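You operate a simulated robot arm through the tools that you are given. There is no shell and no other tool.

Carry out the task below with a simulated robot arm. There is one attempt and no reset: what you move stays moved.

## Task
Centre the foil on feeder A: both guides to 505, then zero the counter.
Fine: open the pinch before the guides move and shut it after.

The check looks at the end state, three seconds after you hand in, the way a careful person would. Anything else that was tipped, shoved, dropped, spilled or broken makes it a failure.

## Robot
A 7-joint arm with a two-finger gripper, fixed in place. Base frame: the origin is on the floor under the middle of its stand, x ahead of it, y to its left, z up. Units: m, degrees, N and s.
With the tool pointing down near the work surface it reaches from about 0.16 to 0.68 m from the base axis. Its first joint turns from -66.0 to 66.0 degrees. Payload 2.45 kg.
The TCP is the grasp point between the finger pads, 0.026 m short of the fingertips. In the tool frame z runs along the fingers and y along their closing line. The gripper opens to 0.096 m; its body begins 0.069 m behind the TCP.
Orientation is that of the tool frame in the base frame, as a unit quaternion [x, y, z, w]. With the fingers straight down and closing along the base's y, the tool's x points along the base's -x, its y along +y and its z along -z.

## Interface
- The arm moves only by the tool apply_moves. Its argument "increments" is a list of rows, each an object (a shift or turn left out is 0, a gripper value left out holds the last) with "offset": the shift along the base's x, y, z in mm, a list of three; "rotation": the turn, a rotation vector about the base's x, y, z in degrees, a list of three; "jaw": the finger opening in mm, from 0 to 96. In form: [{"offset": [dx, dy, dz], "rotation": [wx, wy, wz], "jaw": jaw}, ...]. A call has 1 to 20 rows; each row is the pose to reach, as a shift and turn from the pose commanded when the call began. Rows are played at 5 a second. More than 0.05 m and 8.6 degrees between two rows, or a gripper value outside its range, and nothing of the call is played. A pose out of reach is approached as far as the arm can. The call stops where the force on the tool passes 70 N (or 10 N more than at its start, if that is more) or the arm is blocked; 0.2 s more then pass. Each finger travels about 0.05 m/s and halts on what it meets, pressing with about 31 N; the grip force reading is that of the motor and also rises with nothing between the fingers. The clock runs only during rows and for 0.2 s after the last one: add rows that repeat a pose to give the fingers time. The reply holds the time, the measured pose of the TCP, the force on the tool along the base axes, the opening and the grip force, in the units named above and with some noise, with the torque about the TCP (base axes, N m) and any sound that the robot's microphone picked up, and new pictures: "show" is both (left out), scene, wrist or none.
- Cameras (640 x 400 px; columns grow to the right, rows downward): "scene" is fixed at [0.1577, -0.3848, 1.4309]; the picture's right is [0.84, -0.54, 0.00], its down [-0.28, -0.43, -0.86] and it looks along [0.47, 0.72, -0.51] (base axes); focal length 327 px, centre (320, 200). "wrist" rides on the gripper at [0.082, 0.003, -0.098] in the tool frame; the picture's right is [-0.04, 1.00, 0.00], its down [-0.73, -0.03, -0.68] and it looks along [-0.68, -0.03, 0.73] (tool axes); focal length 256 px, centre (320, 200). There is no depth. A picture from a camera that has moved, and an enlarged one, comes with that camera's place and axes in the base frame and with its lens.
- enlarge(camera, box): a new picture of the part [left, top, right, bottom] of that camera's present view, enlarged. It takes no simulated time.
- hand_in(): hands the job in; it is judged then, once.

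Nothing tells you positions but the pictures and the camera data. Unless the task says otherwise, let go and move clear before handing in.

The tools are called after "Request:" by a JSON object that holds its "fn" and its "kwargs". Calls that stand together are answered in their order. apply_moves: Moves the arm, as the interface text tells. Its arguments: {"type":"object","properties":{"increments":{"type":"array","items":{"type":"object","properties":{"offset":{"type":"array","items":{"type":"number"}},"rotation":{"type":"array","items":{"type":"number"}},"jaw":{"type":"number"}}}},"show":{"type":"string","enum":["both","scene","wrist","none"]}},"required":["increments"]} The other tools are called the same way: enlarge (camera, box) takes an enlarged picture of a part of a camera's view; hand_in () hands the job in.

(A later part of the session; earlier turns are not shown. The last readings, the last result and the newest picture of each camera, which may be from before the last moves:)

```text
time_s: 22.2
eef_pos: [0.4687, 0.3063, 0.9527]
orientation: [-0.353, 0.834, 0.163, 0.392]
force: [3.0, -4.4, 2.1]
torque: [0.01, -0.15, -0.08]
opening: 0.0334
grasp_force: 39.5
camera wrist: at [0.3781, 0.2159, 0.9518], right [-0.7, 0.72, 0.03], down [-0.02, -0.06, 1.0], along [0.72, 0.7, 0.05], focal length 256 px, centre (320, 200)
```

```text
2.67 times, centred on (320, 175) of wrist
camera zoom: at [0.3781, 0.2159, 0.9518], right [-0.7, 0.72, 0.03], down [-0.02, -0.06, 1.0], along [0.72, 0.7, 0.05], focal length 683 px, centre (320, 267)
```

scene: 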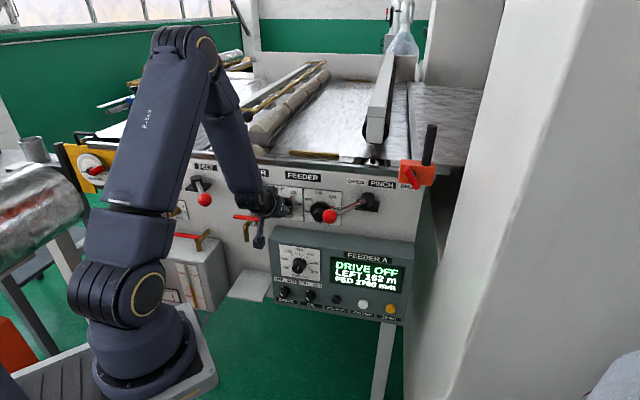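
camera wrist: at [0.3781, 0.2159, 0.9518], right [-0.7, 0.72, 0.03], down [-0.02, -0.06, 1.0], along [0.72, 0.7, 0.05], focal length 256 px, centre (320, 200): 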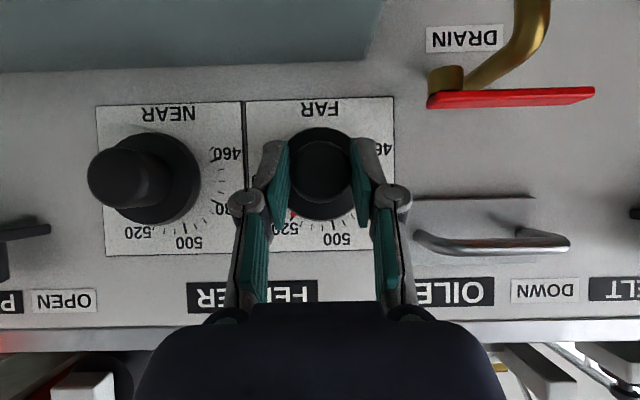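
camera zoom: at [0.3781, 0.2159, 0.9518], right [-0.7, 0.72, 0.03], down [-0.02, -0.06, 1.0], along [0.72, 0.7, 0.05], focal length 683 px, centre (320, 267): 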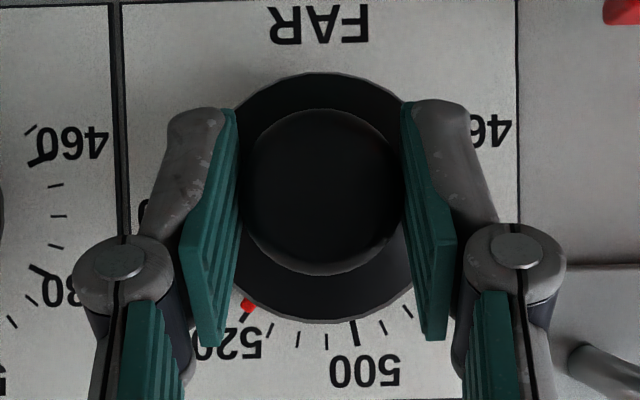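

The cap is gripped (33.4 mm, about 40 N). I'll rotate the gripper counter-clockwise about the knob's axis by about 32°, then check the pointer.

Request:
{"fn": "apply_moves", "kwargs": {"increments": [{"offset": [-0.4, 0.4, 0], "rotation": [-2.83, -2.83, 0], "jaw": 30}, {"offset": [-0.9, 0.9, -0.1], "rotation": [-5.66, -5.66, 0], "jaw": 30}, {"offset": [-1.3, 1.3, -0.2], "rotation": [-8.49, -8.49, 0], "jaw": 30}, {"offset": [-1.75, 1.75, -0.35], "rotation": [-11.31, -11.31, 0], "jaw": 30}, {"offset": [-2.2, 2.2, -0.5], "rotation": [-14.14, -14.14, 0], "jaw": 30}, {"offset": [-2.6, 2.6, -0.8], "rotation": [-16.97, -16.97, 0], "jaw": 30}, {"offset": [-3.0, 3.0, -1.05], "rotation": [-19.8, -19.8, 0], "jaw": 30}, {"offset": [-3.4, 3.4, -1.4], "rotation": [-22.63, -22.63, 0], "jaw": 30}, {"offset": [-3.4, 3.4, -1.4], "rotation": [-22.63, -22.63, 0], "jaw": 30}]}}

Request:
{"fn": "enlarge", "kwargs": {"camera": "wrist", "box": [220, 100, 420, 250]}}

Request:
{"fn": "enlarge", "kwargs": {"camera": "scene", "box": [230, 160, 350, 240]}}

```text
time_s: 24.2
eef_pos: [0.4656, 0.3075, 0.9522]
orientation: [-0.448, 0.757, -0.075, 0.469]
force: [8.3, -13.0, 3.1]
torque: [0.01, -0.16, -0.37]
opening: 0.0332
grasp_force: 45.1
camera wrist: at [0.3751, 0.2188, 0.9502], right [-0.6, 0.62, -0.51], down [-0.39, 0.32, 0.86], along [0.7, 0.72, 0.05], focal length 256 px, centre (320, 200)
```

scene: 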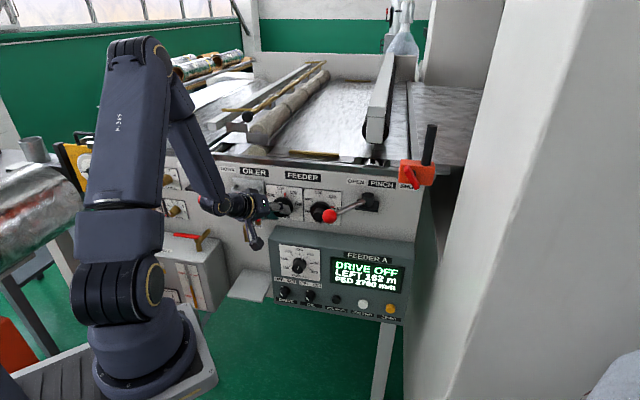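
wrist: 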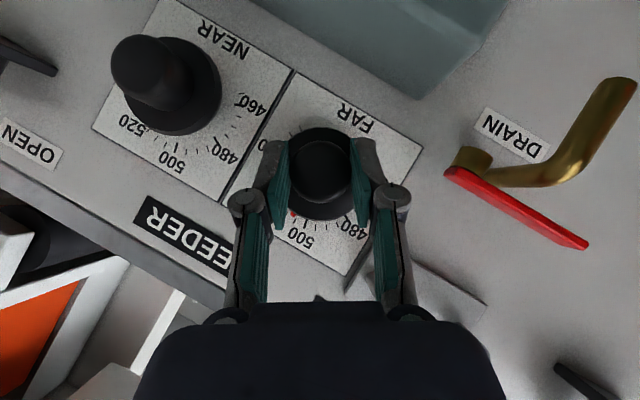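

```text
2.67 times, centred on (320, 175) of wrist
camera zoom: at [0.3751, 0.2188, 0.9502], right [-0.6, 0.62, -0.51], down [-0.39, 0.32, 0.86], along [0.7, 0.72, 0.05], focal length 683 px, centre (320, 267)
```

zoom: 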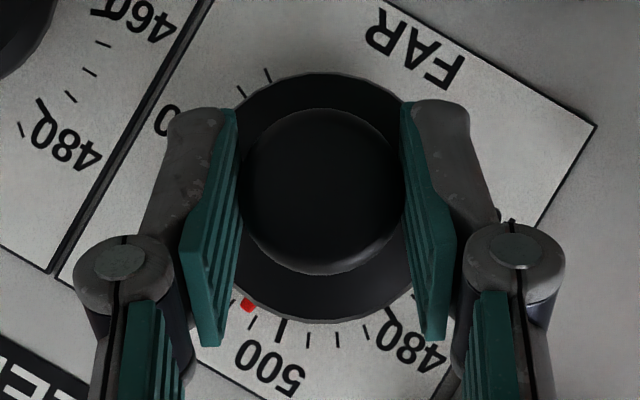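

```text
5.00 times, centred on (290, 200) of scene
camera zoom: at [0.1578, -0.3852, 1.4307], right [0.84, -0.54, 0.0], down [-0.28, -0.43, -0.86], along [0.47, 0.72, -0.51], focal length 1636 px, centre (470, 200)
```

zoom: 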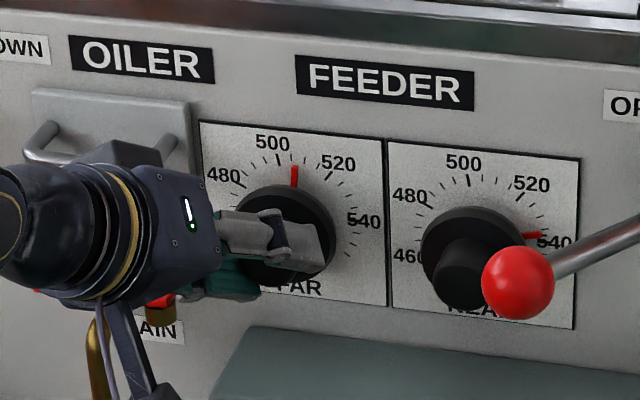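

The knob turned together with the gripper, and the pointer is now near 506. I'll zoom in tightly to read it.

Request:
{"fn": "enlarge", "kwargs": {"camera": "scene", "box": [268, 180, 308, 205]}}

Request:
{"fn": "enlarge", "kwargs": {"camera": "wrist", "box": [270, 190, 350, 240]}}

```text
16.00 times, centred on (288, 192) of scene
camera zoom: at [0.1578, -0.3852, 1.4307], right [0.84, -0.54, 0.0], down [-0.28, -0.43, -0.86], along [0.47, 0.72, -0.51], focal length 5237 px, centre (832, 320)
```

zoom: 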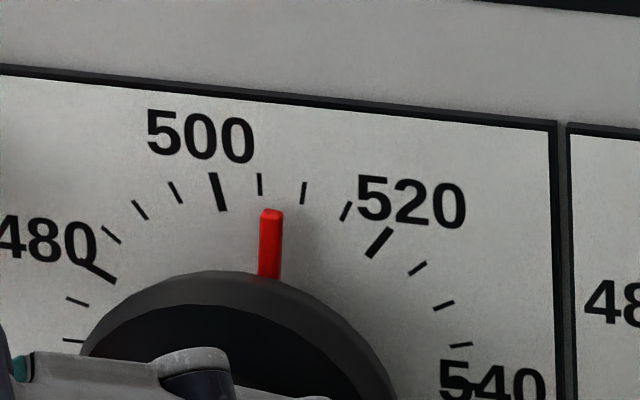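

```text
8.00 times, centred on (310, 215) of wrist
camera zoom: at [0.3751, 0.2188, 0.9502], right [-0.6, 0.62, -0.51], down [-0.39, 0.32, 0.86], along [0.7, 0.72, 0.05], focal length 2048 px, centre (400, 80)
```

zoom: 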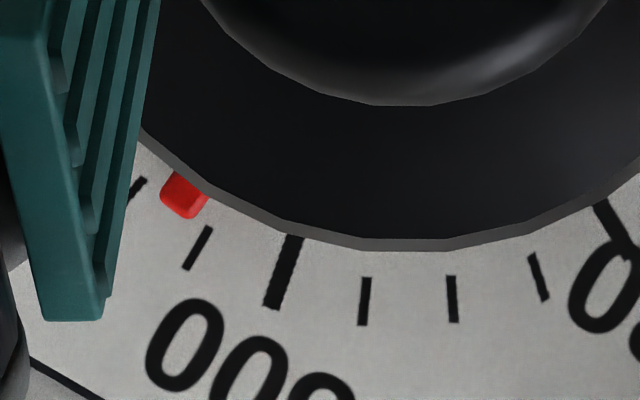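

By both views the pointer reads about 507, so FAR needs roughly another 4.5–5° counter-clockwise. I'll turn it a little further, with a small sideways correction to relieve the lateral load.

Request:
{"fn": "apply_moves", "kwargs": {"increments": [{"offset": [0.2, -0.2, -0.2], "rotation": [-1.6, -1.6, 0], "jaw": 30}, {"offset": [0.3, -0.3, -0.4], "rotation": [-3.3, -3.3, 0], "jaw": 30}, {"offset": [0.3, -0.3, -0.4], "rotation": [-3.3, -3.3, 0], "jaw": 30}], "show": "none"}}

Request:
{"fn": "enlarge", "kwargs": {"camera": "scene", "box": [268, 180, 308, 205]}}

Request:
{"fn": "enlarge", "kwargs": {"camera": "wrist", "box": [270, 190, 350, 240]}}

```text
time_s: 25.0
eef_pos: [0.4642, 0.3087, 0.9518]
orientation: [-0.459, 0.741, -0.109, 0.478]
force: [-1.5, -16.0, 8.1]
torque: [-0.01, -0.16, -0.64]
opening: 0.0333
grasp_force: 44.8
```

```text
16.00 times, centred on (288, 192) of scene
camera zoom: at [0.1575, -0.3853, 1.4307], right [0.84, -0.54, 0.0], down [-0.27, -0.43, -0.86], along [0.47, 0.72, -0.51], focal length 5237 px, centre (832, 320)
```

zoom: 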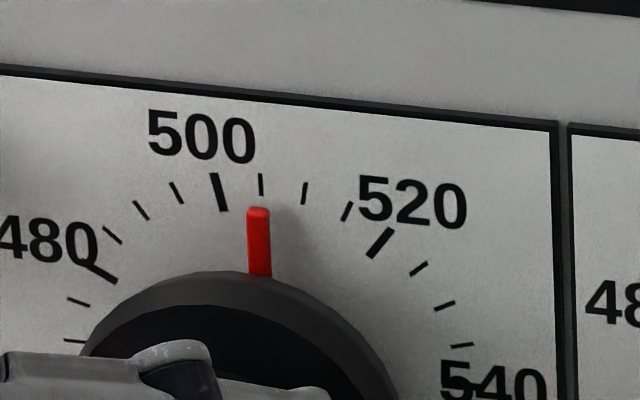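

```text
8.00 times, centred on (310, 215) of wrist
camera zoom: at [0.3749, 0.219, 0.9497], right [-0.57, 0.59, -0.57], down [-0.44, 0.37, 0.82], along [0.69, 0.72, 0.05], focal length 2048 px, centre (400, 80)
```

zoom: 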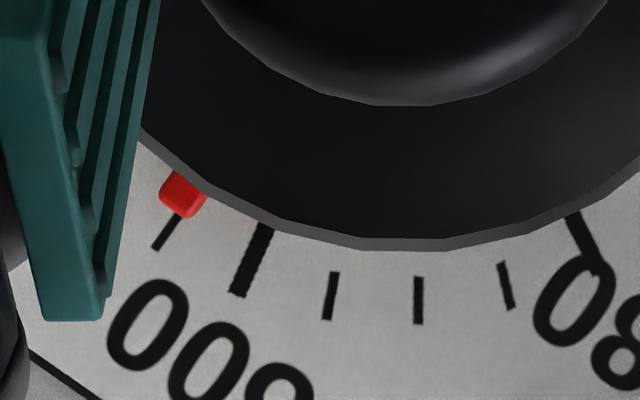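

FAR's pointer now lines up with the 505 tick in both views. I'll release the cap and retreat along the tool axis.

Request:
{"fn": "apply_moves", "kwargs": {"increments": [{"offset": [0.3, -0.6, -0.3], "jaw": 30}, {"offset": [0.3, -0.6, -0.3], "jaw": 36}, {"offset": [0.3, -0.6, -0.3], "jaw": 44}, {"offset": [0.3, -0.6, -0.3], "jaw": 50}, {"offset": [0.3, -0.6, -0.3], "jaw": 52}, {"offset": [-8, -4, 5], "jaw": 52}, {"offset": [-20, -9, 13], "jaw": 52}, {"offset": [-35, -14, 23], "jaw": 52}, {"offset": [-50, -18, 34], "jaw": 52}]}}

Request:
{"fn": "enlarge", "kwargs": {"camera": "scene", "box": [268, 180, 308, 205]}}

Request:
{"fn": "enlarge", "kwargs": {"camera": "wrist", "box": [220, 80, 420, 230]}}

Request:
{"fn": "enlarge", "kwargs": {"camera": "scene", "box": [305, 175, 361, 210]}}

```text
time_s: 27.0
eef_pos: [0.4144, 0.2918, 0.9836]
orientation: [-0.459, 0.741, -0.108, 0.477]
force: [0.2, 0.0, 0.5]
torque: [0.0, -0.04, 0.01]
opening: 0.0522
grasp_force: 0.1
camera wrist: at [0.3245, 0.2023, 0.9827], right [-0.57, 0.59, -0.57], down [-0.44, 0.37, 0.82], along [0.69, 0.72, 0.05], focal length 256 px, centre (320, 200)
```

scene: 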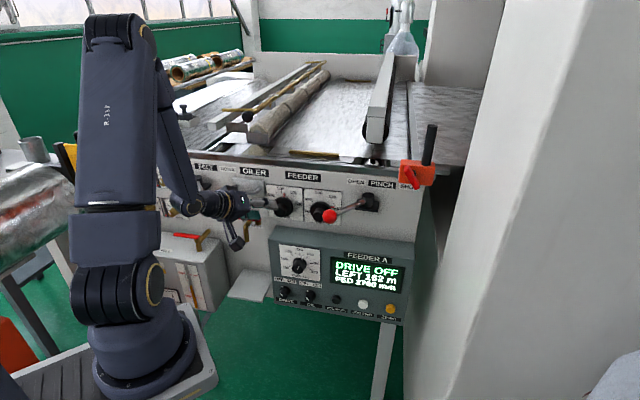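
wrist: 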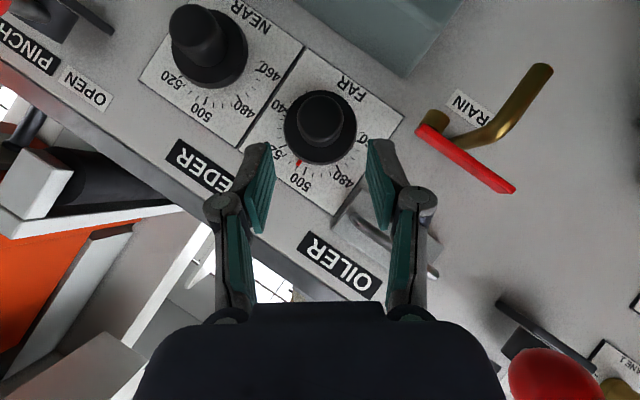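

```text
16.00 times, centred on (288, 192) of scene
camera zoom: at [0.1577, -0.3848, 1.4308], right [0.84, -0.54, 0.0], down [-0.28, -0.43, -0.86], along [0.47, 0.72, -0.51], focal length 5237 px, centre (832, 320)
```

zoom: 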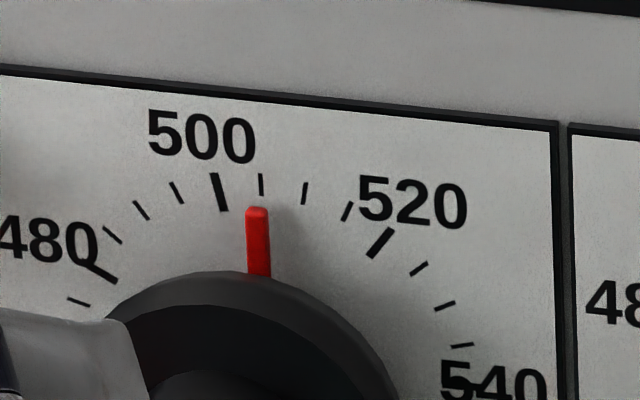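

```text
2.67 times, centred on (320, 155) of wrist
camera zoom: at [0.3245, 0.2023, 0.9827], right [-0.57, 0.59, -0.57], down [-0.44, 0.37, 0.82], along [0.69, 0.72, 0.05], focal length 683 px, centre (320, 320)
```

zoom: 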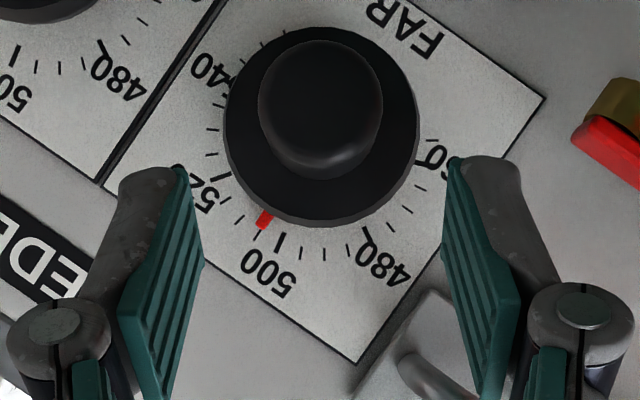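

```text
11.43 times, centred on (333, 192) of scene
camera zoom: at [0.1577, -0.3848, 1.4308], right [0.84, -0.54, 0.0], down [-0.28, -0.43, -0.86], along [0.47, 0.72, -0.51], focal length 3740 px, centre (171, 286)
```

zoom: 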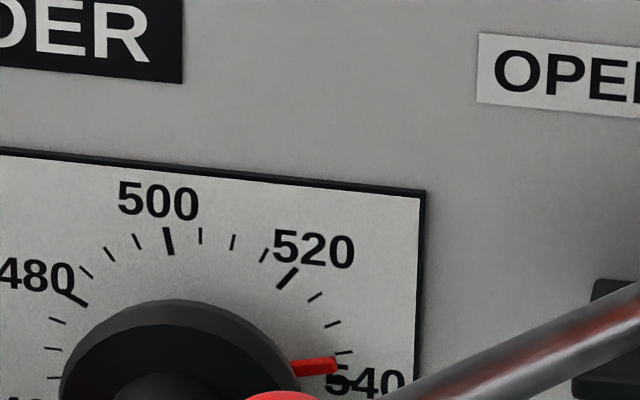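

FAR stays at 505 after release. For NEAR I'll come in from the left, so that the open lever is not in the way, turning the gripper another 43° about the panel normal while moving to a stand-off point.

Request:
{"fn": "apply_moves", "kwargs": {"increments": [{"offset": [0, -5, 0], "rotation": [-3, -3, 0], "jaw": 56}, {"offset": [3, -12, -2], "rotation": [-6, -6, 0], "jaw": 56}, {"offset": [6, -20, -5], "rotation": [-9, -9, 0], "jaw": 56}, {"offset": [10, -28, -8], "rotation": [-12, -12, 0], "jaw": 56}, {"offset": [14, -36, -11], "rotation": [-15, -15, 0], "jaw": 56}, {"offset": [18, -44, -14], "rotation": [-18, -18, 0], "jaw": 56}, {"offset": [22, -50, -17], "rotation": [-21, -21, 0], "jaw": 56}, {"offset": [27, -55, -20], "rotation": [-24, -24, 0], "jaw": 56}, {"offset": [32, -59, -23], "rotation": [-27, -27, 0], "jaw": 56}, {"offset": [38, -62, -26], "rotation": [-30.4, -30.4, 0], "jaw": 56}, {"offset": [38, -62, -26], "rotation": [-30.4, -30.4, 0], "jaw": 56}]}}

Request:
{"fn": "enlarge", "kwargs": {"camera": "wrist", "box": [200, 60, 440, 230]}}

Request:
{"fn": "enlarge", "kwargs": {"camera": "scene", "box": [200, 140, 400, 265]}}

```text
time_s: 29.4
eef_pos: [0.4527, 0.2281, 0.9604]
orientation: [-0.523, 0.537, -0.412, 0.518]
force: [-0.4, 0.0, -0.6]
torque: [-0.01, 0.01, 0.01]
opening: 0.0558
grasp_force: 0.1
camera wrist: at [0.3636, 0.1383, 0.9575], right [-0.14, 0.15, -0.98], down [-0.73, 0.66, 0.2], along [0.67, 0.74, 0.02], focal length 256 px, centre (320, 200)
```

scene: 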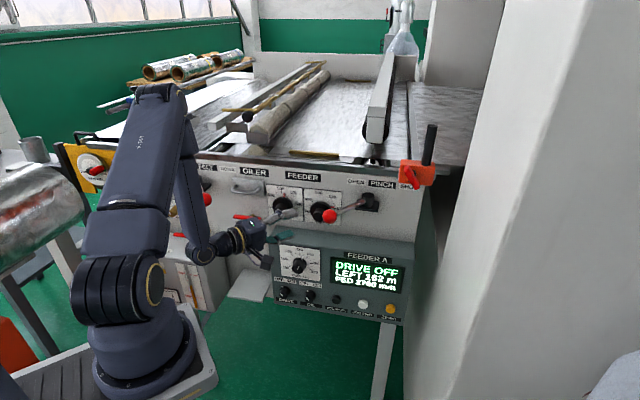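
wrist: 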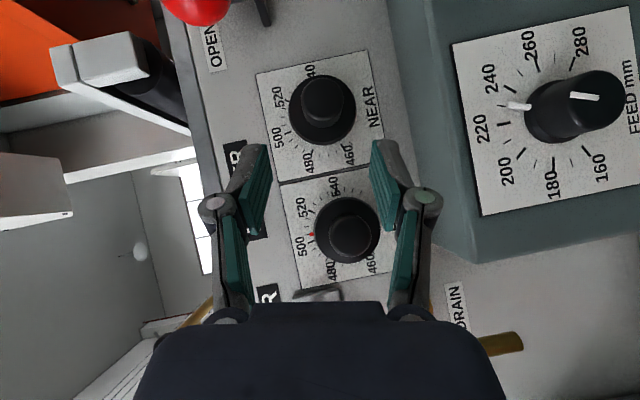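

```text
2.35 times, centred on (320, 145) of wrist
camera zoom: at [0.3636, 0.1383, 0.9575], right [-0.14, 0.15, -0.98], down [-0.73, 0.66, 0.2], along [0.67, 0.74, 0.02], focal length 602 px, centre (320, 329)
```

zoom: 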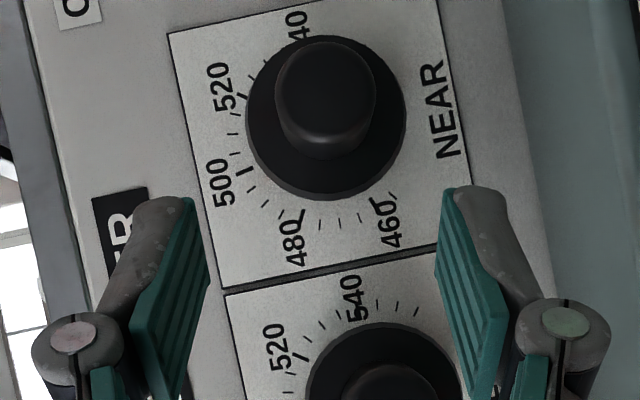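

```text
3.20 times, centred on (300, 202) of scene
camera zoom: at [0.1577, -0.3848, 1.4308], right [0.84, -0.54, 0.0], down [-0.28, -0.43, -0.86], along [0.47, 0.72, -0.51], focal length 1047 px, centre (384, 192)
```

zoom: 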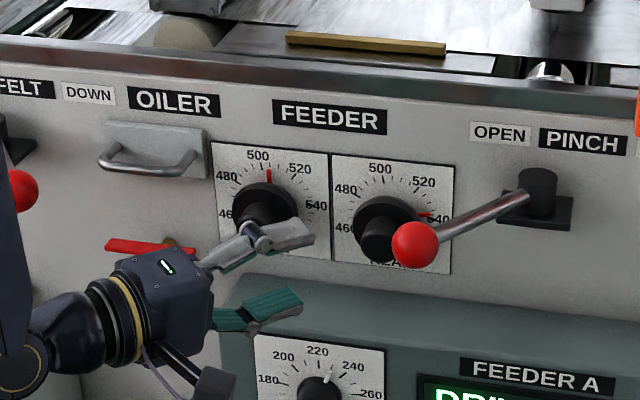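

The NEAR axis is at a≈0.2245, z≈0.944, and the lever ball is clear of the approach from the left. I'll slide in along the tool axis to just before the cap and look.

Request:
{"fn": "apply_moves", "kwargs": {"increments": [{"offset": [14, 1, -3], "jaw": 56}, {"offset": [28, 2, -6], "jaw": 56}, {"offset": [42, 3, -9], "jaw": 56}, {"offset": [57.6, 3.9, -11.1], "jaw": 56}, {"offset": [57.6, 3.9, -11.1], "jaw": 56}]}}

Request:
{"fn": "enlarge", "kwargs": {"camera": "wrist", "box": [200, 60, 440, 230]}}

Request:
{"fn": "enlarge", "kwargs": {"camera": "scene", "box": [230, 150, 390, 250]}}

```text
time_s: 30.6
eef_pos: [0.5113, 0.2319, 0.9475]
orientation: [-0.522, 0.538, -0.411, 0.518]
force: [0.2, 0.4, -0.1]
torque: [0.01, 0.02, -0.01]
opening: 0.056
grasp_force: 0.2
camera wrist: at [0.4208, 0.1429, 0.9452], right [-0.14, 0.15, -0.98], down [-0.73, 0.66, 0.21], along [0.67, 0.74, 0.02], focal length 256 px, centre (320, 200)
```

scene: 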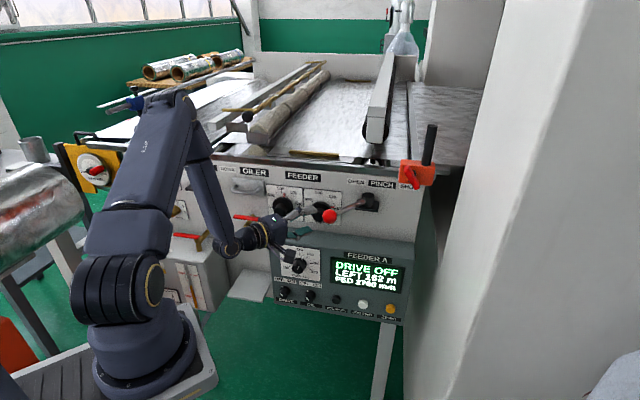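
wrist: 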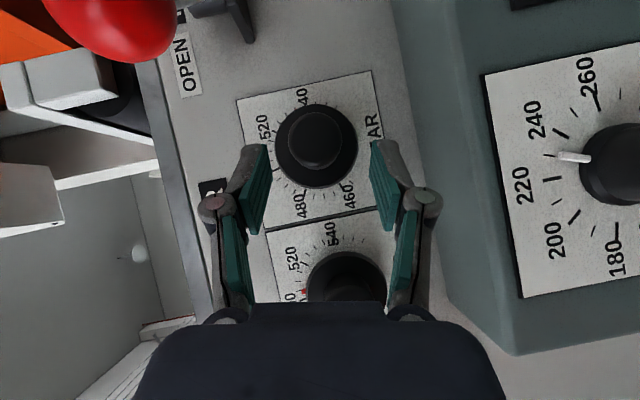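

```text
2.35 times, centred on (320, 145) of wrist
camera zoom: at [0.4208, 0.1429, 0.9452], right [-0.14, 0.15, -0.98], down [-0.73, 0.66, 0.21], along [0.67, 0.74, 0.02], focal length 602 px, centre (320, 329)
```

zoom: 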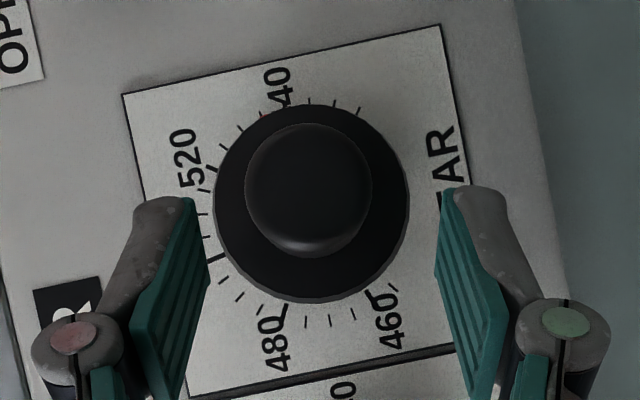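

```text
4.00 times, centred on (310, 200) of scene
camera zoom: at [0.1577, -0.3848, 1.4308], right [0.84, -0.54, 0.0], down [-0.28, -0.43, -0.86], along [0.47, 0.72, -0.51], focal length 1309 px, centre (360, 200)
```

zoom: 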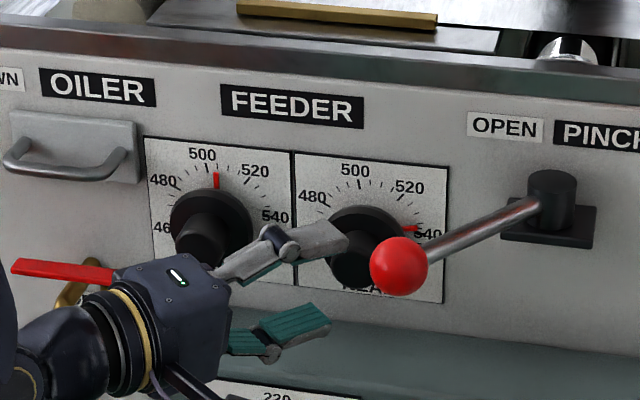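

The cap is centred between the fingers. I'll advance the last 3 cm and close.

Request:
{"fn": "apply_moves", "kwargs": {"increments": [{"offset": [10, 1, -1], "jaw": 56}, {"offset": [20, 2, -1.5], "jaw": 56}, {"offset": [29, 2.6, -2.4], "jaw": 56}, {"offset": [29, 2.6, -2.4], "jaw": 50}, {"offset": [29, 2.6, -2.4], "jaw": 44}, {"offset": [29, 2.6, -2.4], "jaw": 38}, {"offset": [29, 2.6, -2.4], "jaw": 32}, {"offset": [29, 2.6, -2.4], "jaw": 30}, {"offset": [29, 2.6, -2.4], "jaw": 30}]}}

Request:
{"fn": "enlarge", "kwargs": {"camera": "wrist", "box": [220, 100, 420, 250]}}

Request:
{"fn": "enlarge", "kwargs": {"camera": "scene", "box": [305, 175, 361, 210]}}

```text
time_s: 32.6
eef_pos: [0.5405, 0.2366, 0.9462]
orientation: [-0.522, 0.538, -0.412, 0.518]
force: [0.4, -0.9, 6.8]
torque: [0.12, -0.2, 0.02]
opening: 0.0345
grasp_force: 3.6
camera wrist: at [0.4506, 0.1453, 0.9438], right [-0.14, 0.15, -0.98], down [-0.73, 0.66, 0.21], along [0.67, 0.74, 0.02], focal length 256 px, centre (320, 200)
```

scene: 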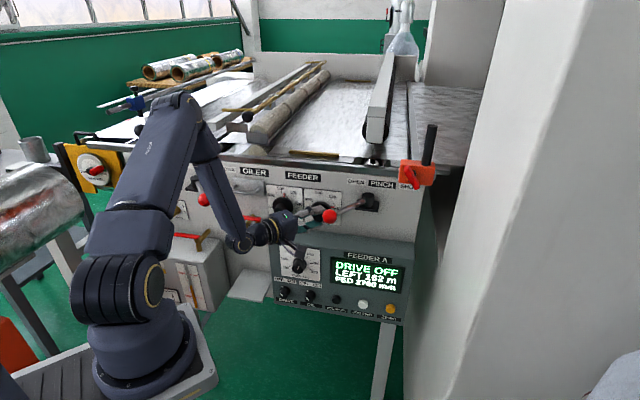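
wrist: 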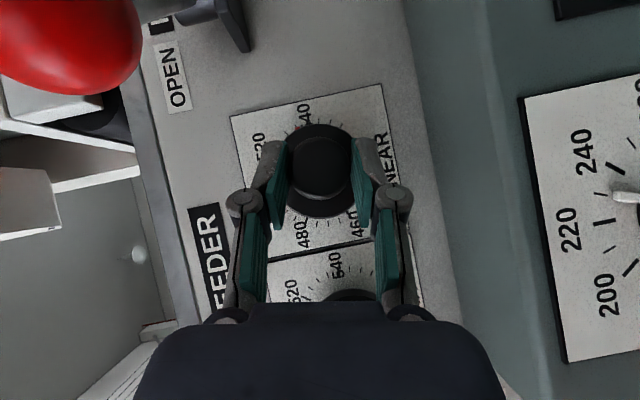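

```text
2.67 times, centred on (320, 175) of wrist
camera zoom: at [0.4506, 0.1453, 0.9438], right [-0.14, 0.15, -0.98], down [-0.73, 0.66, 0.21], along [0.67, 0.74, 0.02], focal length 683 px, centre (320, 267)
```

zoom: 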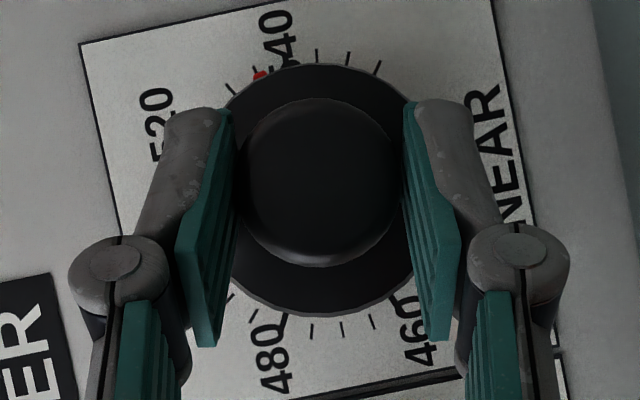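

```text
11.43 times, centred on (333, 192) of scene
camera zoom: at [0.1576, -0.3849, 1.4308], right [0.84, -0.54, 0.0], down [-0.27, -0.43, -0.86], along [0.47, 0.72, -0.51], focal length 3740 px, centre (171, 286)
```

zoom: 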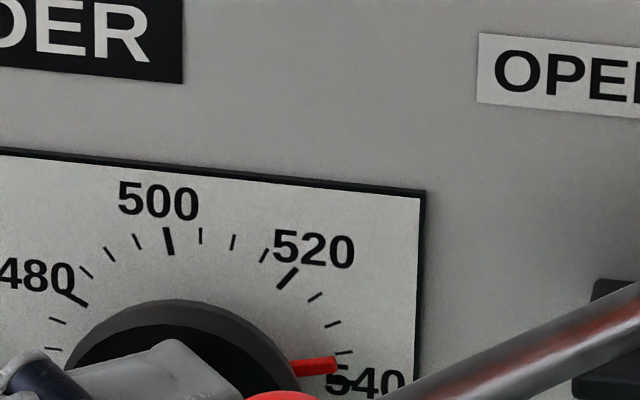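

The fingers are on the cap. I'll hold to build grip, then rotate counter-clockwise about the knob's axis by 40° as a first stage.

Request:
{"fn": "apply_moves", "kwargs": {"increments": [{"offset": [0, 0, 0], "jaw": 28}, {"offset": [0, 0, 0], "jaw": 28}, {"offset": [-0.1, 0.1, -0.7], "rotation": [-2.83, -2.83, 0], "jaw": 28}, {"offset": [-0.1, 0.1, -1.3], "rotation": [-5.66, -5.66, 0], "jaw": 28}, {"offset": [-0.15, 0.15, -2.0], "rotation": [-8.49, -8.49, 0], "jaw": 28}, {"offset": [-0.1, 0.1, -2.7], "rotation": [-11.31, -11.31, 0], "jaw": 28}, {"offset": [-0.1, 0.1, -3.4], "rotation": [-14.14, -14.14, 0], "jaw": 28}, {"offset": [0, 0, -4.0], "rotation": [-16.97, -16.97, 0], "jaw": 28}, {"offset": [0.1, -0.1, -4.7], "rotation": [-19.8, -19.8, 0], "jaw": 28}, {"offset": [0.3, -0.3, -5.3], "rotation": [-22.63, -22.63, 0], "jaw": 28}, {"offset": [0.45, -0.45, -6.0], "rotation": [-25.46, -25.46, 0], "jaw": 28}, {"offset": [0.65, -0.65, -6.6], "rotation": [-28.28, -28.28, 0], "jaw": 28}, {"offset": [0.65, -0.65, -6.6], "rotation": [-28.28, -28.28, 0], "jaw": 28}]}}

Request:
{"fn": "enlarge", "kwargs": {"camera": "scene", "box": [230, 150, 390, 250]}}

Request:
{"fn": "enlarge", "kwargs": {"camera": "scene", "box": [305, 175, 361, 210]}}

```text
time_s: 35.4
eef_pos: [0.5399, 0.236, 0.9386]
orientation: [0.517, -0.28, 0.644, -0.49]
force: [-1.6, 3.4, 9.2]
torque: [0.08, -0.17, 0.16]
opening: 0.0343
grasp_force: 4.6
camera wrist: at [0.4514, 0.144, 0.9368], right [0.34, -0.33, -0.88], down [-0.66, 0.59, -0.47], along [0.67, 0.74, -0.01], focal length 256 px, centre (320, 200)
```

scene: 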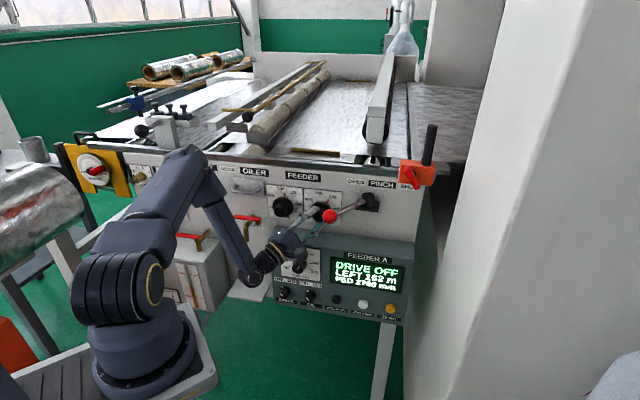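
wrist: 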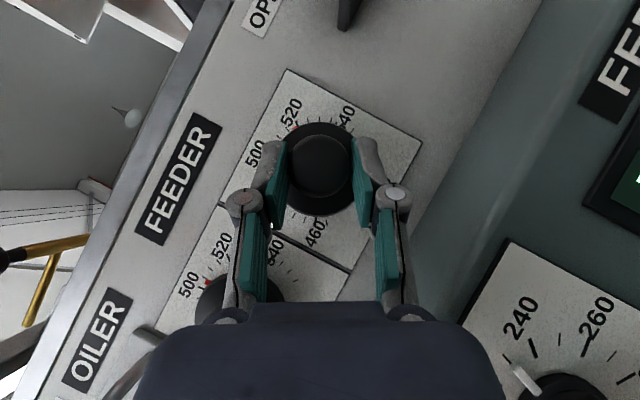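

```text
4.00 times, centred on (310, 200) of scene
camera zoom: at [0.1575, -0.3847, 1.4309], right [0.84, -0.54, 0.0], down [-0.27, -0.43, -0.86], along [0.47, 0.72, -0.51], focal length 1309 px, centre (360, 200)
```

zoom: 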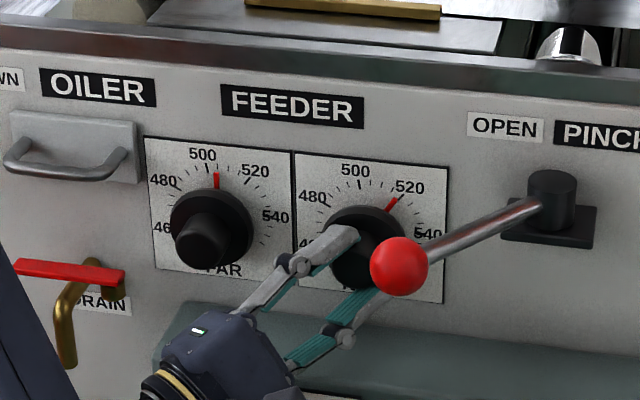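

```text
11.43 times, centred on (333, 192) of scene
camera zoom: at [0.1575, -0.3847, 1.4309], right [0.84, -0.54, 0.0], down [-0.27, -0.43, -0.86], along [0.47, 0.72, -0.51], focal length 3740 px, centre (171, 286)
```

zoom: 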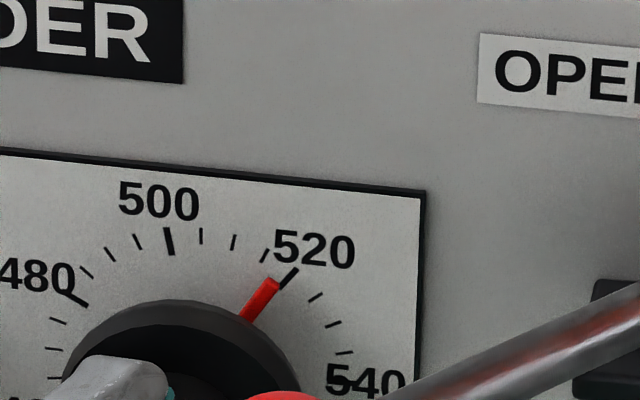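

NEAR moved from about 537 to about 520 and the knob follows the grip well. I'll open the fingers, swing them back 40° around the cap without touching it, and check before regrasping for the second stage.

Request:
{"fn": "apply_moves", "kwargs": {"increments": [{"jaw": 40}, {"jaw": 50}, {"jaw": 56}, {"offset": [-2.1, -2.1, 0], "jaw": 56}, {"offset": [-2.3, -1.9, 0.6], "rotation": [2.83, 2.83, 0], "jaw": 56}, {"offset": [-2.45, -1.75, 1.3], "rotation": [5.66, 5.66, 0], "jaw": 56}, {"offset": [-2.65, -1.55, 1.9], "rotation": [8.49, 8.49, 0], "jaw": 56}, {"offset": [-2.75, -1.45, 2.6], "rotation": [11.31, 11.31, 0], "jaw": 56}, {"offset": [-2.85, -1.35, 3.2], "rotation": [14.14, 14.14, 0], "jaw": 56}, {"offset": [-2.85, -1.35, 3.9], "rotation": [16.97, 16.97, 0], "jaw": 56}, {"offset": [-2.9, -1.3, 4.6], "rotation": [19.8, 19.8, 0], "jaw": 56}, {"offset": [-2.85, -1.35, 5.3], "rotation": [22.63, 22.63, 0], "jaw": 56}, {"offset": [-2.85, -1.35, 5.9], "rotation": [25.46, 25.46, 0], "jaw": 56}, {"offset": [-2.75, -1.45, 6.6], "rotation": [28.28, 28.28, 0], "jaw": 56}, {"offset": [-2.75, -1.45, 6.6], "rotation": [28.28, 28.28, 0], "jaw": 56}]}}

Request:
{"fn": "enlarge", "kwargs": {"camera": "wrist", "box": [220, 100, 420, 250]}}

Request:
{"fn": "enlarge", "kwargs": {"camera": "scene", "box": [305, 175, 361, 210]}}

```text
time_s: 38.6
eef_pos: [0.538, 0.2337, 0.9453]
orientation: [-0.523, 0.538, -0.411, 0.518]
force: [0.1, -0.2, -0.4]
torque: [0.01, 0.0, -0.02]
opening: 0.0561
grasp_force: 0.0
camera wrist: at [0.4481, 0.1431, 0.9431], right [-0.14, 0.15, -0.98], down [-0.73, 0.65, 0.21], along [0.67, 0.74, 0.02], focal length 256 px, centre (320, 200)
```

scene: 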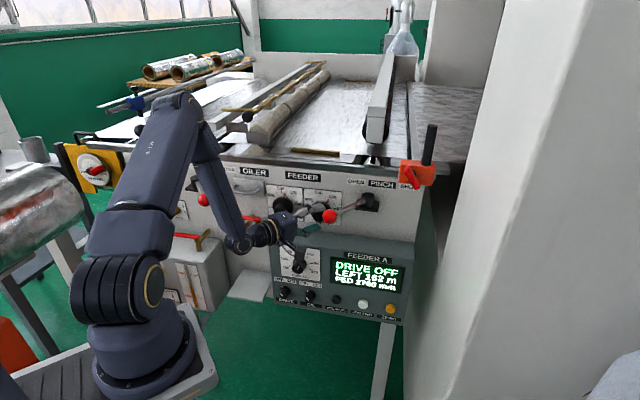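
wrist: 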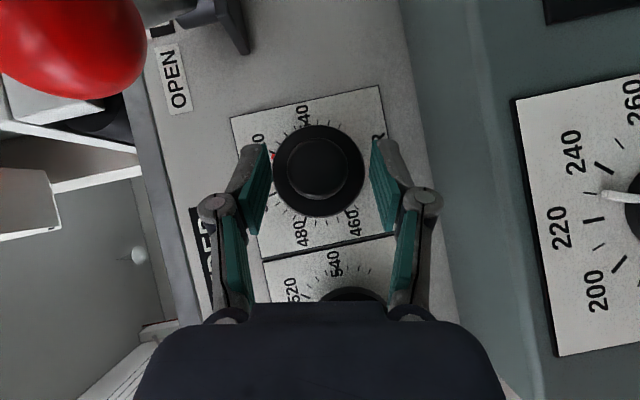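

```text
2.67 times, centred on (320, 175) of wrist
camera zoom: at [0.4481, 0.1431, 0.9431], right [-0.14, 0.15, -0.98], down [-0.73, 0.65, 0.21], along [0.67, 0.74, 0.02], focal length 683 px, centre (320, 267)
```

zoom: 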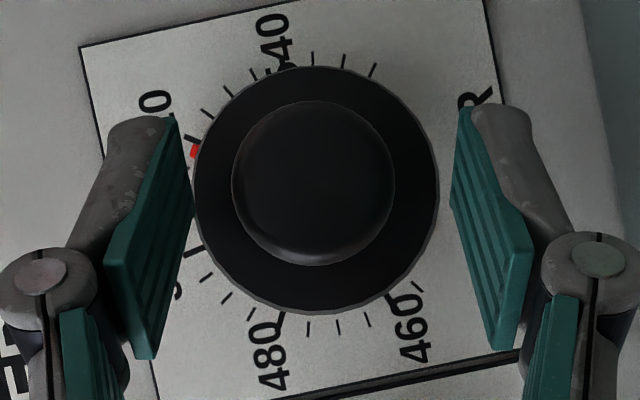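

```text
11.43 times, centred on (333, 192) of scene
camera zoom: at [0.1577, -0.3848, 1.4309], right [0.84, -0.54, 0.0], down [-0.28, -0.43, -0.86], along [0.47, 0.72, -0.51], focal length 3740 px, centre (171, 286)
```

zoom: 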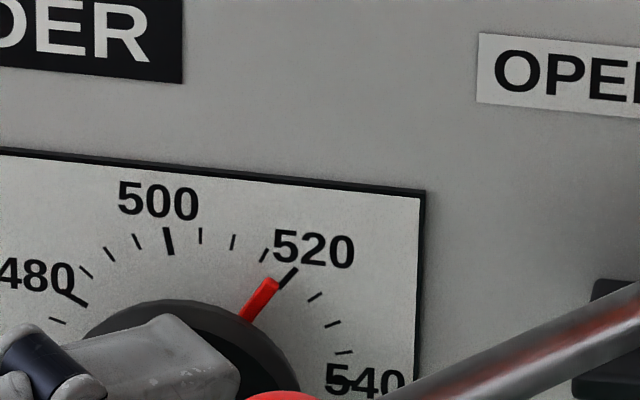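

The pointer stayed put (about 518.5) and the fingers are back around the cap. I'll centre up 1.5 mm, regrasp and turn about 31° more.

Request:
{"fn": "apply_moves", "kwargs": {"increments": [{"offset": [2.1, 2.1, 1.5], "jaw": 56}, {"offset": [2.1, 2.1, 1.5], "jaw": 48}, {"offset": [2.1, 2.1, 1.5], "jaw": 40}, {"offset": [2.1, 2.1, 1.5], "jaw": 32}, {"offset": [2.1, 2.1, 1.5], "jaw": 26}, {"offset": [2.1, 2.1, 1.5], "jaw": 26}, {"offset": [2.0, 2.2, 0.8], "rotation": [-2.83, -2.83, 0], "jaw": 26}, {"offset": [1.9, 2.3, 0.1], "rotation": [-5.66, -5.66, 0], "jaw": 26}, {"offset": [1.8, 2.4, -0.6], "rotation": [-8.49, -8.49, 0], "jaw": 26}, {"offset": [1.8, 2.4, -1.3], "rotation": [-11.31, -11.31, 0], "jaw": 26}, {"offset": [1.8, 2.4, -2.0], "rotation": [-14.14, -14.14, 0], "jaw": 26}, {"offset": [1.8, 2.4, -2.7], "rotation": [-16.97, -16.97, 0], "jaw": 26}, {"offset": [1.9, 2.3, -3.5], "rotation": [-19.8, -19.8, 0], "jaw": 26}, {"offset": [2.0, 2.2, -4.0], "rotation": [-21.9, -21.9, 0], "jaw": 26}, {"offset": [2.0, 2.2, -4.0], "rotation": [-21.9, -21.9, 0], "jaw": 26}], "show": "wrist"}}

Request:
{"fn": "enlarge", "kwargs": {"camera": "scene", "box": [307, 182, 347, 207]}}

Request:
{"fn": "enlarge", "kwargs": {"camera": "wrist", "box": [220, 100, 420, 250]}}

```text
time_s: 41.8
eef_pos: [0.5405, 0.2345, 0.9419]
orientation: [0.524, -0.342, 0.598, -0.501]
force: [-7.9, -11.4, 5.0]
torque: [0.12, -0.18, -0.23]
opening: 0.0329
grasp_force: 45.3
camera wrist: at [0.4504, 0.1444, 0.9392], right [0.24, -0.22, -0.94], down [-0.7, 0.63, -0.33], along [0.67, 0.74, -0.01], focal length 256 px, centre (320, 200)
```

wrist: 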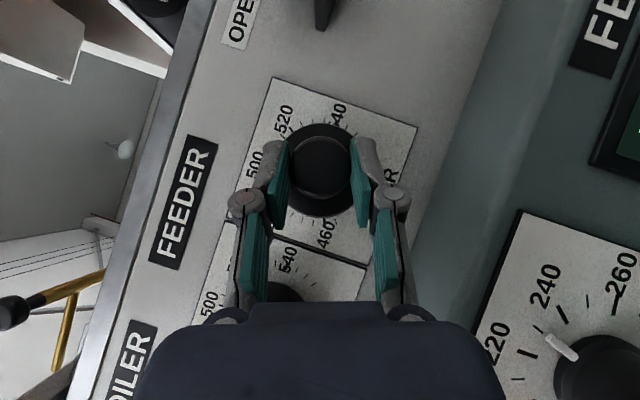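

```text
16.00 times, centred on (327, 194) of scene
camera zoom: at [0.1574, -0.3851, 1.4308], right [0.84, -0.54, 0.0], down [-0.27, -0.43, -0.86], along [0.47, 0.72, -0.51], focal length 5237 px, centre (208, 288)
```

zoom: 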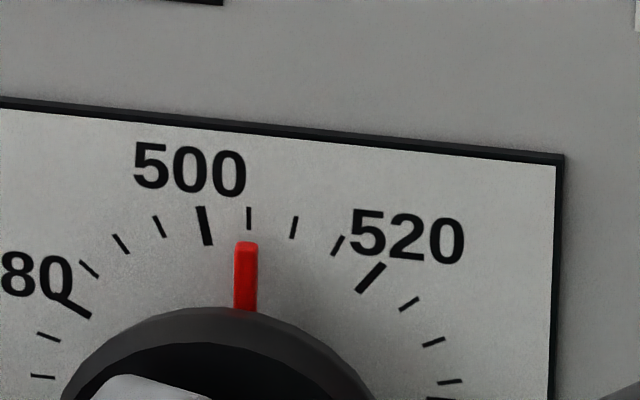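

```text
2.67 times, centred on (320, 175) of wrist
camera zoom: at [0.4504, 0.1444, 0.9392], right [0.24, -0.22, -0.94], down [-0.7, 0.63, -0.33], along [0.67, 0.74, -0.01], focal length 683 px, centre (320, 267)
```

zoom: 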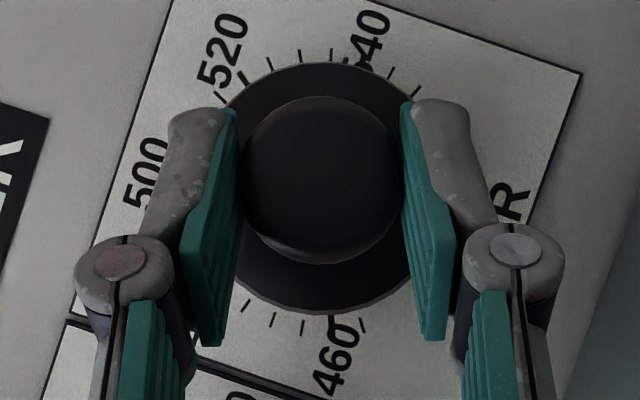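

NEAR's pointer lines up with the 505 tick in the scene view. I'll ease off, release and back away so that both dials can be checked.

Request:
{"fn": "apply_moves", "kwargs": {"increments": [{"offset": [-0.4, -0.4, 0], "jaw": 26}, {"offset": [-0.4, -0.4, 0], "jaw": 36}, {"offset": [-0.4, -0.4, 0], "jaw": 46}, {"offset": [-0.4, -0.4, 0], "jaw": 56}, {"offset": [-0.4, -0.4, 0], "jaw": 58}, {"offset": [-10, -4, -1], "jaw": 58}, {"offset": [-22, -9, -2], "jaw": 58}, {"offset": [-36, -14, -3], "jaw": 58}, {"offset": [-52, -20, -4], "jaw": 58}, {"offset": [-70, -27, -4], "jaw": 58}]}}

Request:
{"fn": "enlarge", "kwargs": {"camera": "scene", "box": [307, 182, 347, 207]}}

Request:
{"fn": "enlarge", "kwargs": {"camera": "wrist", "box": [240, 80, 400, 190]}}

Request:
{"fn": "enlarge", "kwargs": {"camera": "scene", "box": [268, 180, 308, 205]}}

```text
time_s: 44.0
eef_pos: [0.4724, 0.2077, 0.9373]
orientation: [0.523, -0.343, 0.597, -0.502]
force: [0.2, 0.5, -0.6]
torque: [-0.03, -0.01, 0.01]
opening: 0.0581
grasp_force: 0.1
camera wrist: at [0.382, 0.1177, 0.9356], right [0.24, -0.22, -0.95], down [-0.7, 0.63, -0.33], along [0.67, 0.74, -0.01], focal length 256 px, centre (320, 200)
```

scene: 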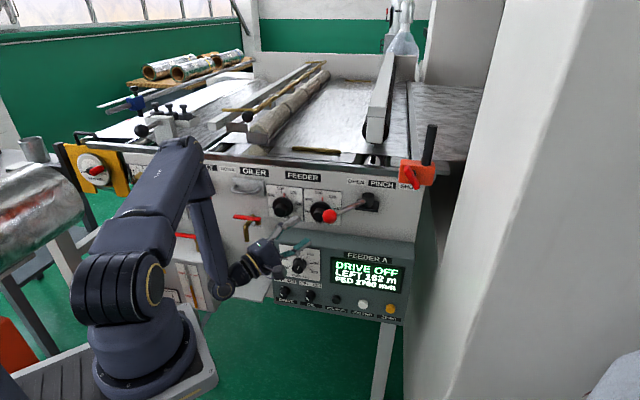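
wrist: 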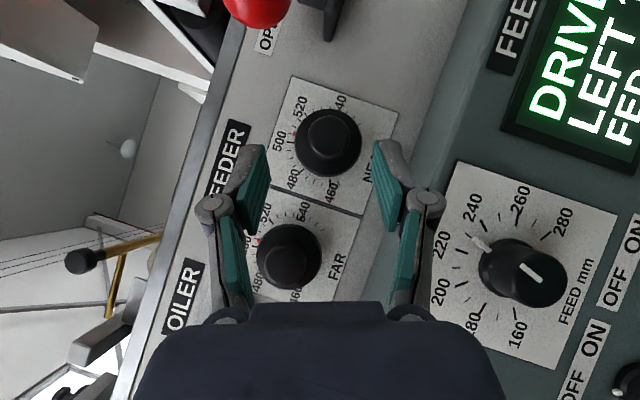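

```text
16.00 times, centred on (327, 194) of scene
camera zoom: at [0.1577, -0.3848, 1.4309], right [0.84, -0.54, 0.0], down [-0.28, -0.43, -0.86], along [0.47, 0.72, -0.51], focal length 5237 px, centre (208, 288)
```

zoom: 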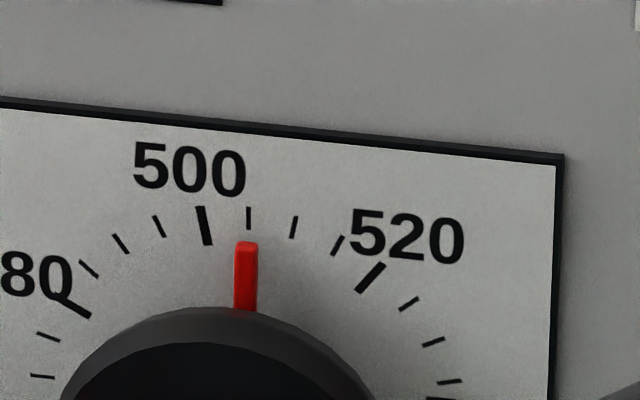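

```text
3.64 times, centred on (320, 135) of wrist
camera zoom: at [0.382, 0.1177, 0.9356], right [0.24, -0.22, -0.95], down [-0.7, 0.63, -0.33], along [0.67, 0.74, -0.01], focal length 931 px, centre (320, 436)
```

zoom: 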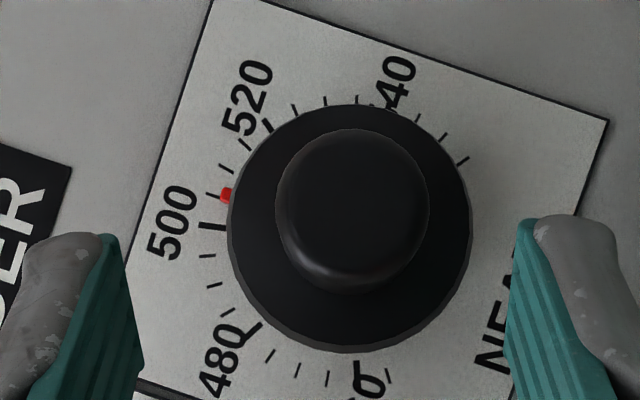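

```text
16.00 times, centred on (288, 192) of scene
camera zoom: at [0.1577, -0.3848, 1.4309], right [0.84, -0.54, 0.0], down [-0.28, -0.43, -0.86], along [0.47, 0.72, -0.51], focal length 5237 px, centre (832, 320)
```

zoom: 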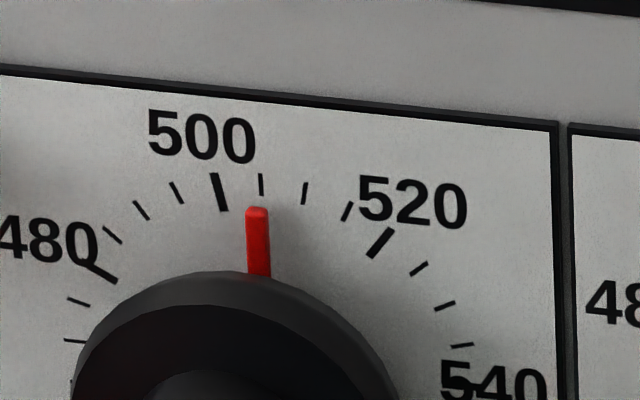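

Both pointers sit at the 505 tick. I'll take one tighter look at each from the wrist camera to confirm.

Request:
{"fn": "enlarge", "kwargs": {"camera": "wrist", "box": [270, 100, 334, 140]}}

Request:
{"fn": "enlarge", "kwargs": {"camera": "wrist", "box": [240, 220, 304, 260]}}

Request:
{"fn": "enlarge", "kwargs": {"camera": "scene", "box": [220, 180, 460, 330]}}

```text
10.00 times, centred on (302, 120) of wrist
camera zoom: at [0.382, 0.1177, 0.9356], right [0.24, -0.22, -0.95], down [-0.7, 0.63, -0.33], along [0.67, 0.74, -0.01], focal length 2560 px, centre (500, 1000)
```

zoom: 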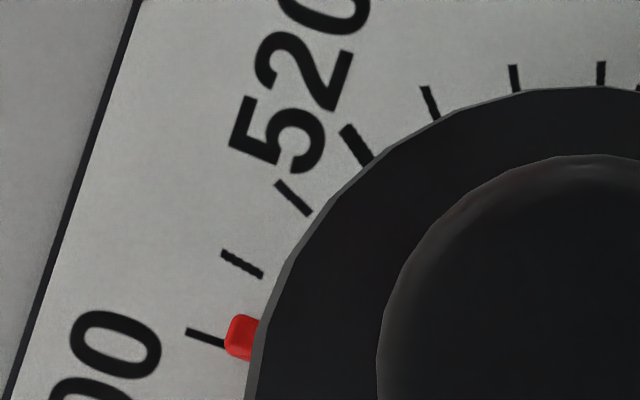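

```text
10.00 times, centred on (272, 240) of wrist
camera zoom: at [0.382, 0.1177, 0.9356], right [0.24, -0.22, -0.95], down [-0.7, 0.63, -0.33], along [0.67, 0.74, -0.01], focal length 2560 px, centre (800, -200)
```

zoom: 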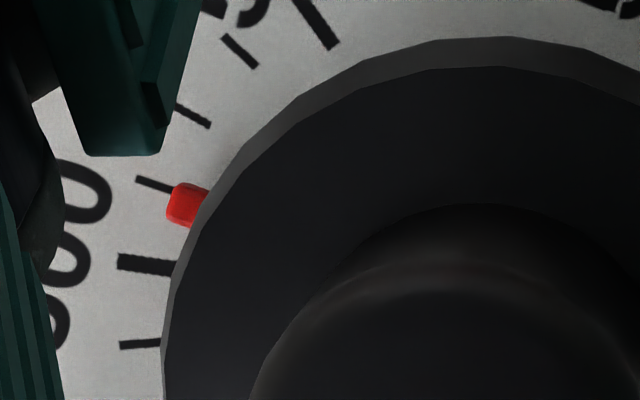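

```text
2.67 times, centred on (340, 255) of scene
camera zoom: at [0.1577, -0.3848, 1.4309], right [0.84, -0.54, 0.0], down [-0.28, -0.43, -0.86], along [0.47, 0.72, -0.51], focal length 873 px, centre (267, 53)
```

zoom: 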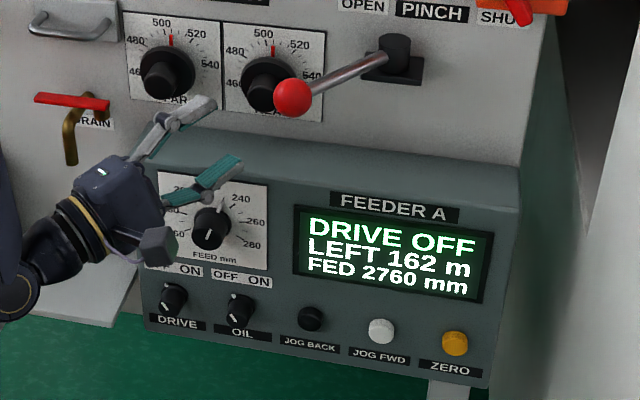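

Both guides read 505 once pointer parallax is corrected. Next I shut the pinch: first I'll retreat up and to the left while undoing the wrist turn, keeping clear of the lever.

Request:
{"fn": "apply_moves", "kwargs": {"increments": [{"offset": [-10, 2, 5], "rotation": [5.6, 5.6, 0], "jaw": 60}, {"offset": [-20, 5, 12], "rotation": [11.2, 11.2, 0], "jaw": 60}, {"offset": [-30, 8, 20], "rotation": [16.8, 16.8, 0], "jaw": 60}, {"offset": [-38, 11, 28], "rotation": [22.4, 22.4, 0], "jaw": 60}, {"offset": [-44, 14, 36], "rotation": [28, 28, 0], "jaw": 60}, {"offset": [-50, 17, 44], "rotation": [33.6, 33.6, 0], "jaw": 60}, {"offset": [-54, 20, 52], "rotation": [39.2, 39.2, 0], "jaw": 60}, {"offset": [-58, 23, 60], "rotation": [44.8, 44.8, 0], "jaw": 60}, {"offset": [-60, 25, 68], "rotation": [50.4, 50.4, 0], "jaw": 60}, {"offset": [-60, 27, 76], "rotation": [56, 56, 0], "jaw": 60}, {"offset": [-60, 29, 84], "rotation": [61.6, 61.6, 0], "jaw": 60}, {"offset": [-60, 31, 92], "rotation": [67.2, 67.2, 0], "jaw": 60}, {"offset": [-60, 31, 100], "rotation": [72.8, 72.8, 0], "jaw": 60}, {"offset": [-60, 31, 108], "rotation": [78.4, 78.4, 0], "jaw": 60}, {"offset": [-60, 31, 108], "rotation": [78.4, 78.4, 0], "jaw": 60}]}}

```text
time_s: 47.2
eef_pos: [0.4155, 0.2425, 1.0474]
orientation: [-0.352, 0.835, 0.165, 0.389]
force: [-0.7, -0.4, 0.0]
torque: [0.01, 0.0, 0.0]
opening: 0.0598
grasp_force: 0.0
out of reach, approached as far as the arm can: row 7, 8, 9, 10, 11, 12, 13, 14, 15
camera wrist: at [0.324, 0.1521, 1.0466], right [-0.7, 0.71, 0.03], down [-0.01, -0.06, 1.0], along [0.71, 0.7, 0.05], focal length 256 px, centre (320, 200)
```

scene: 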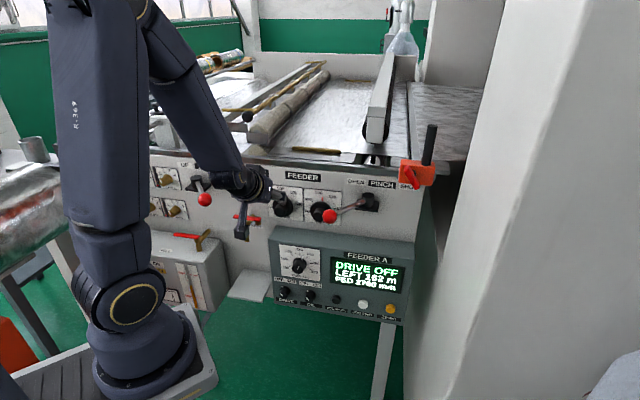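
wrist: 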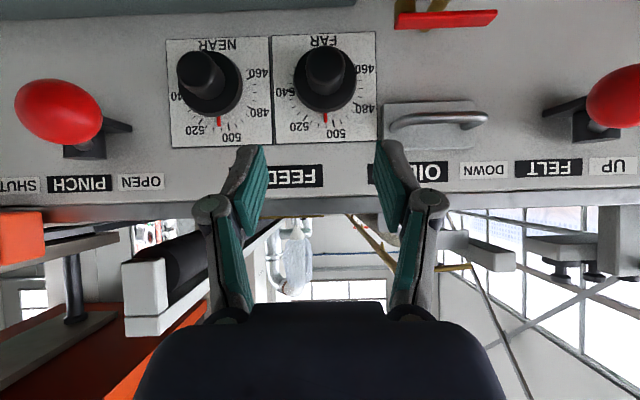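

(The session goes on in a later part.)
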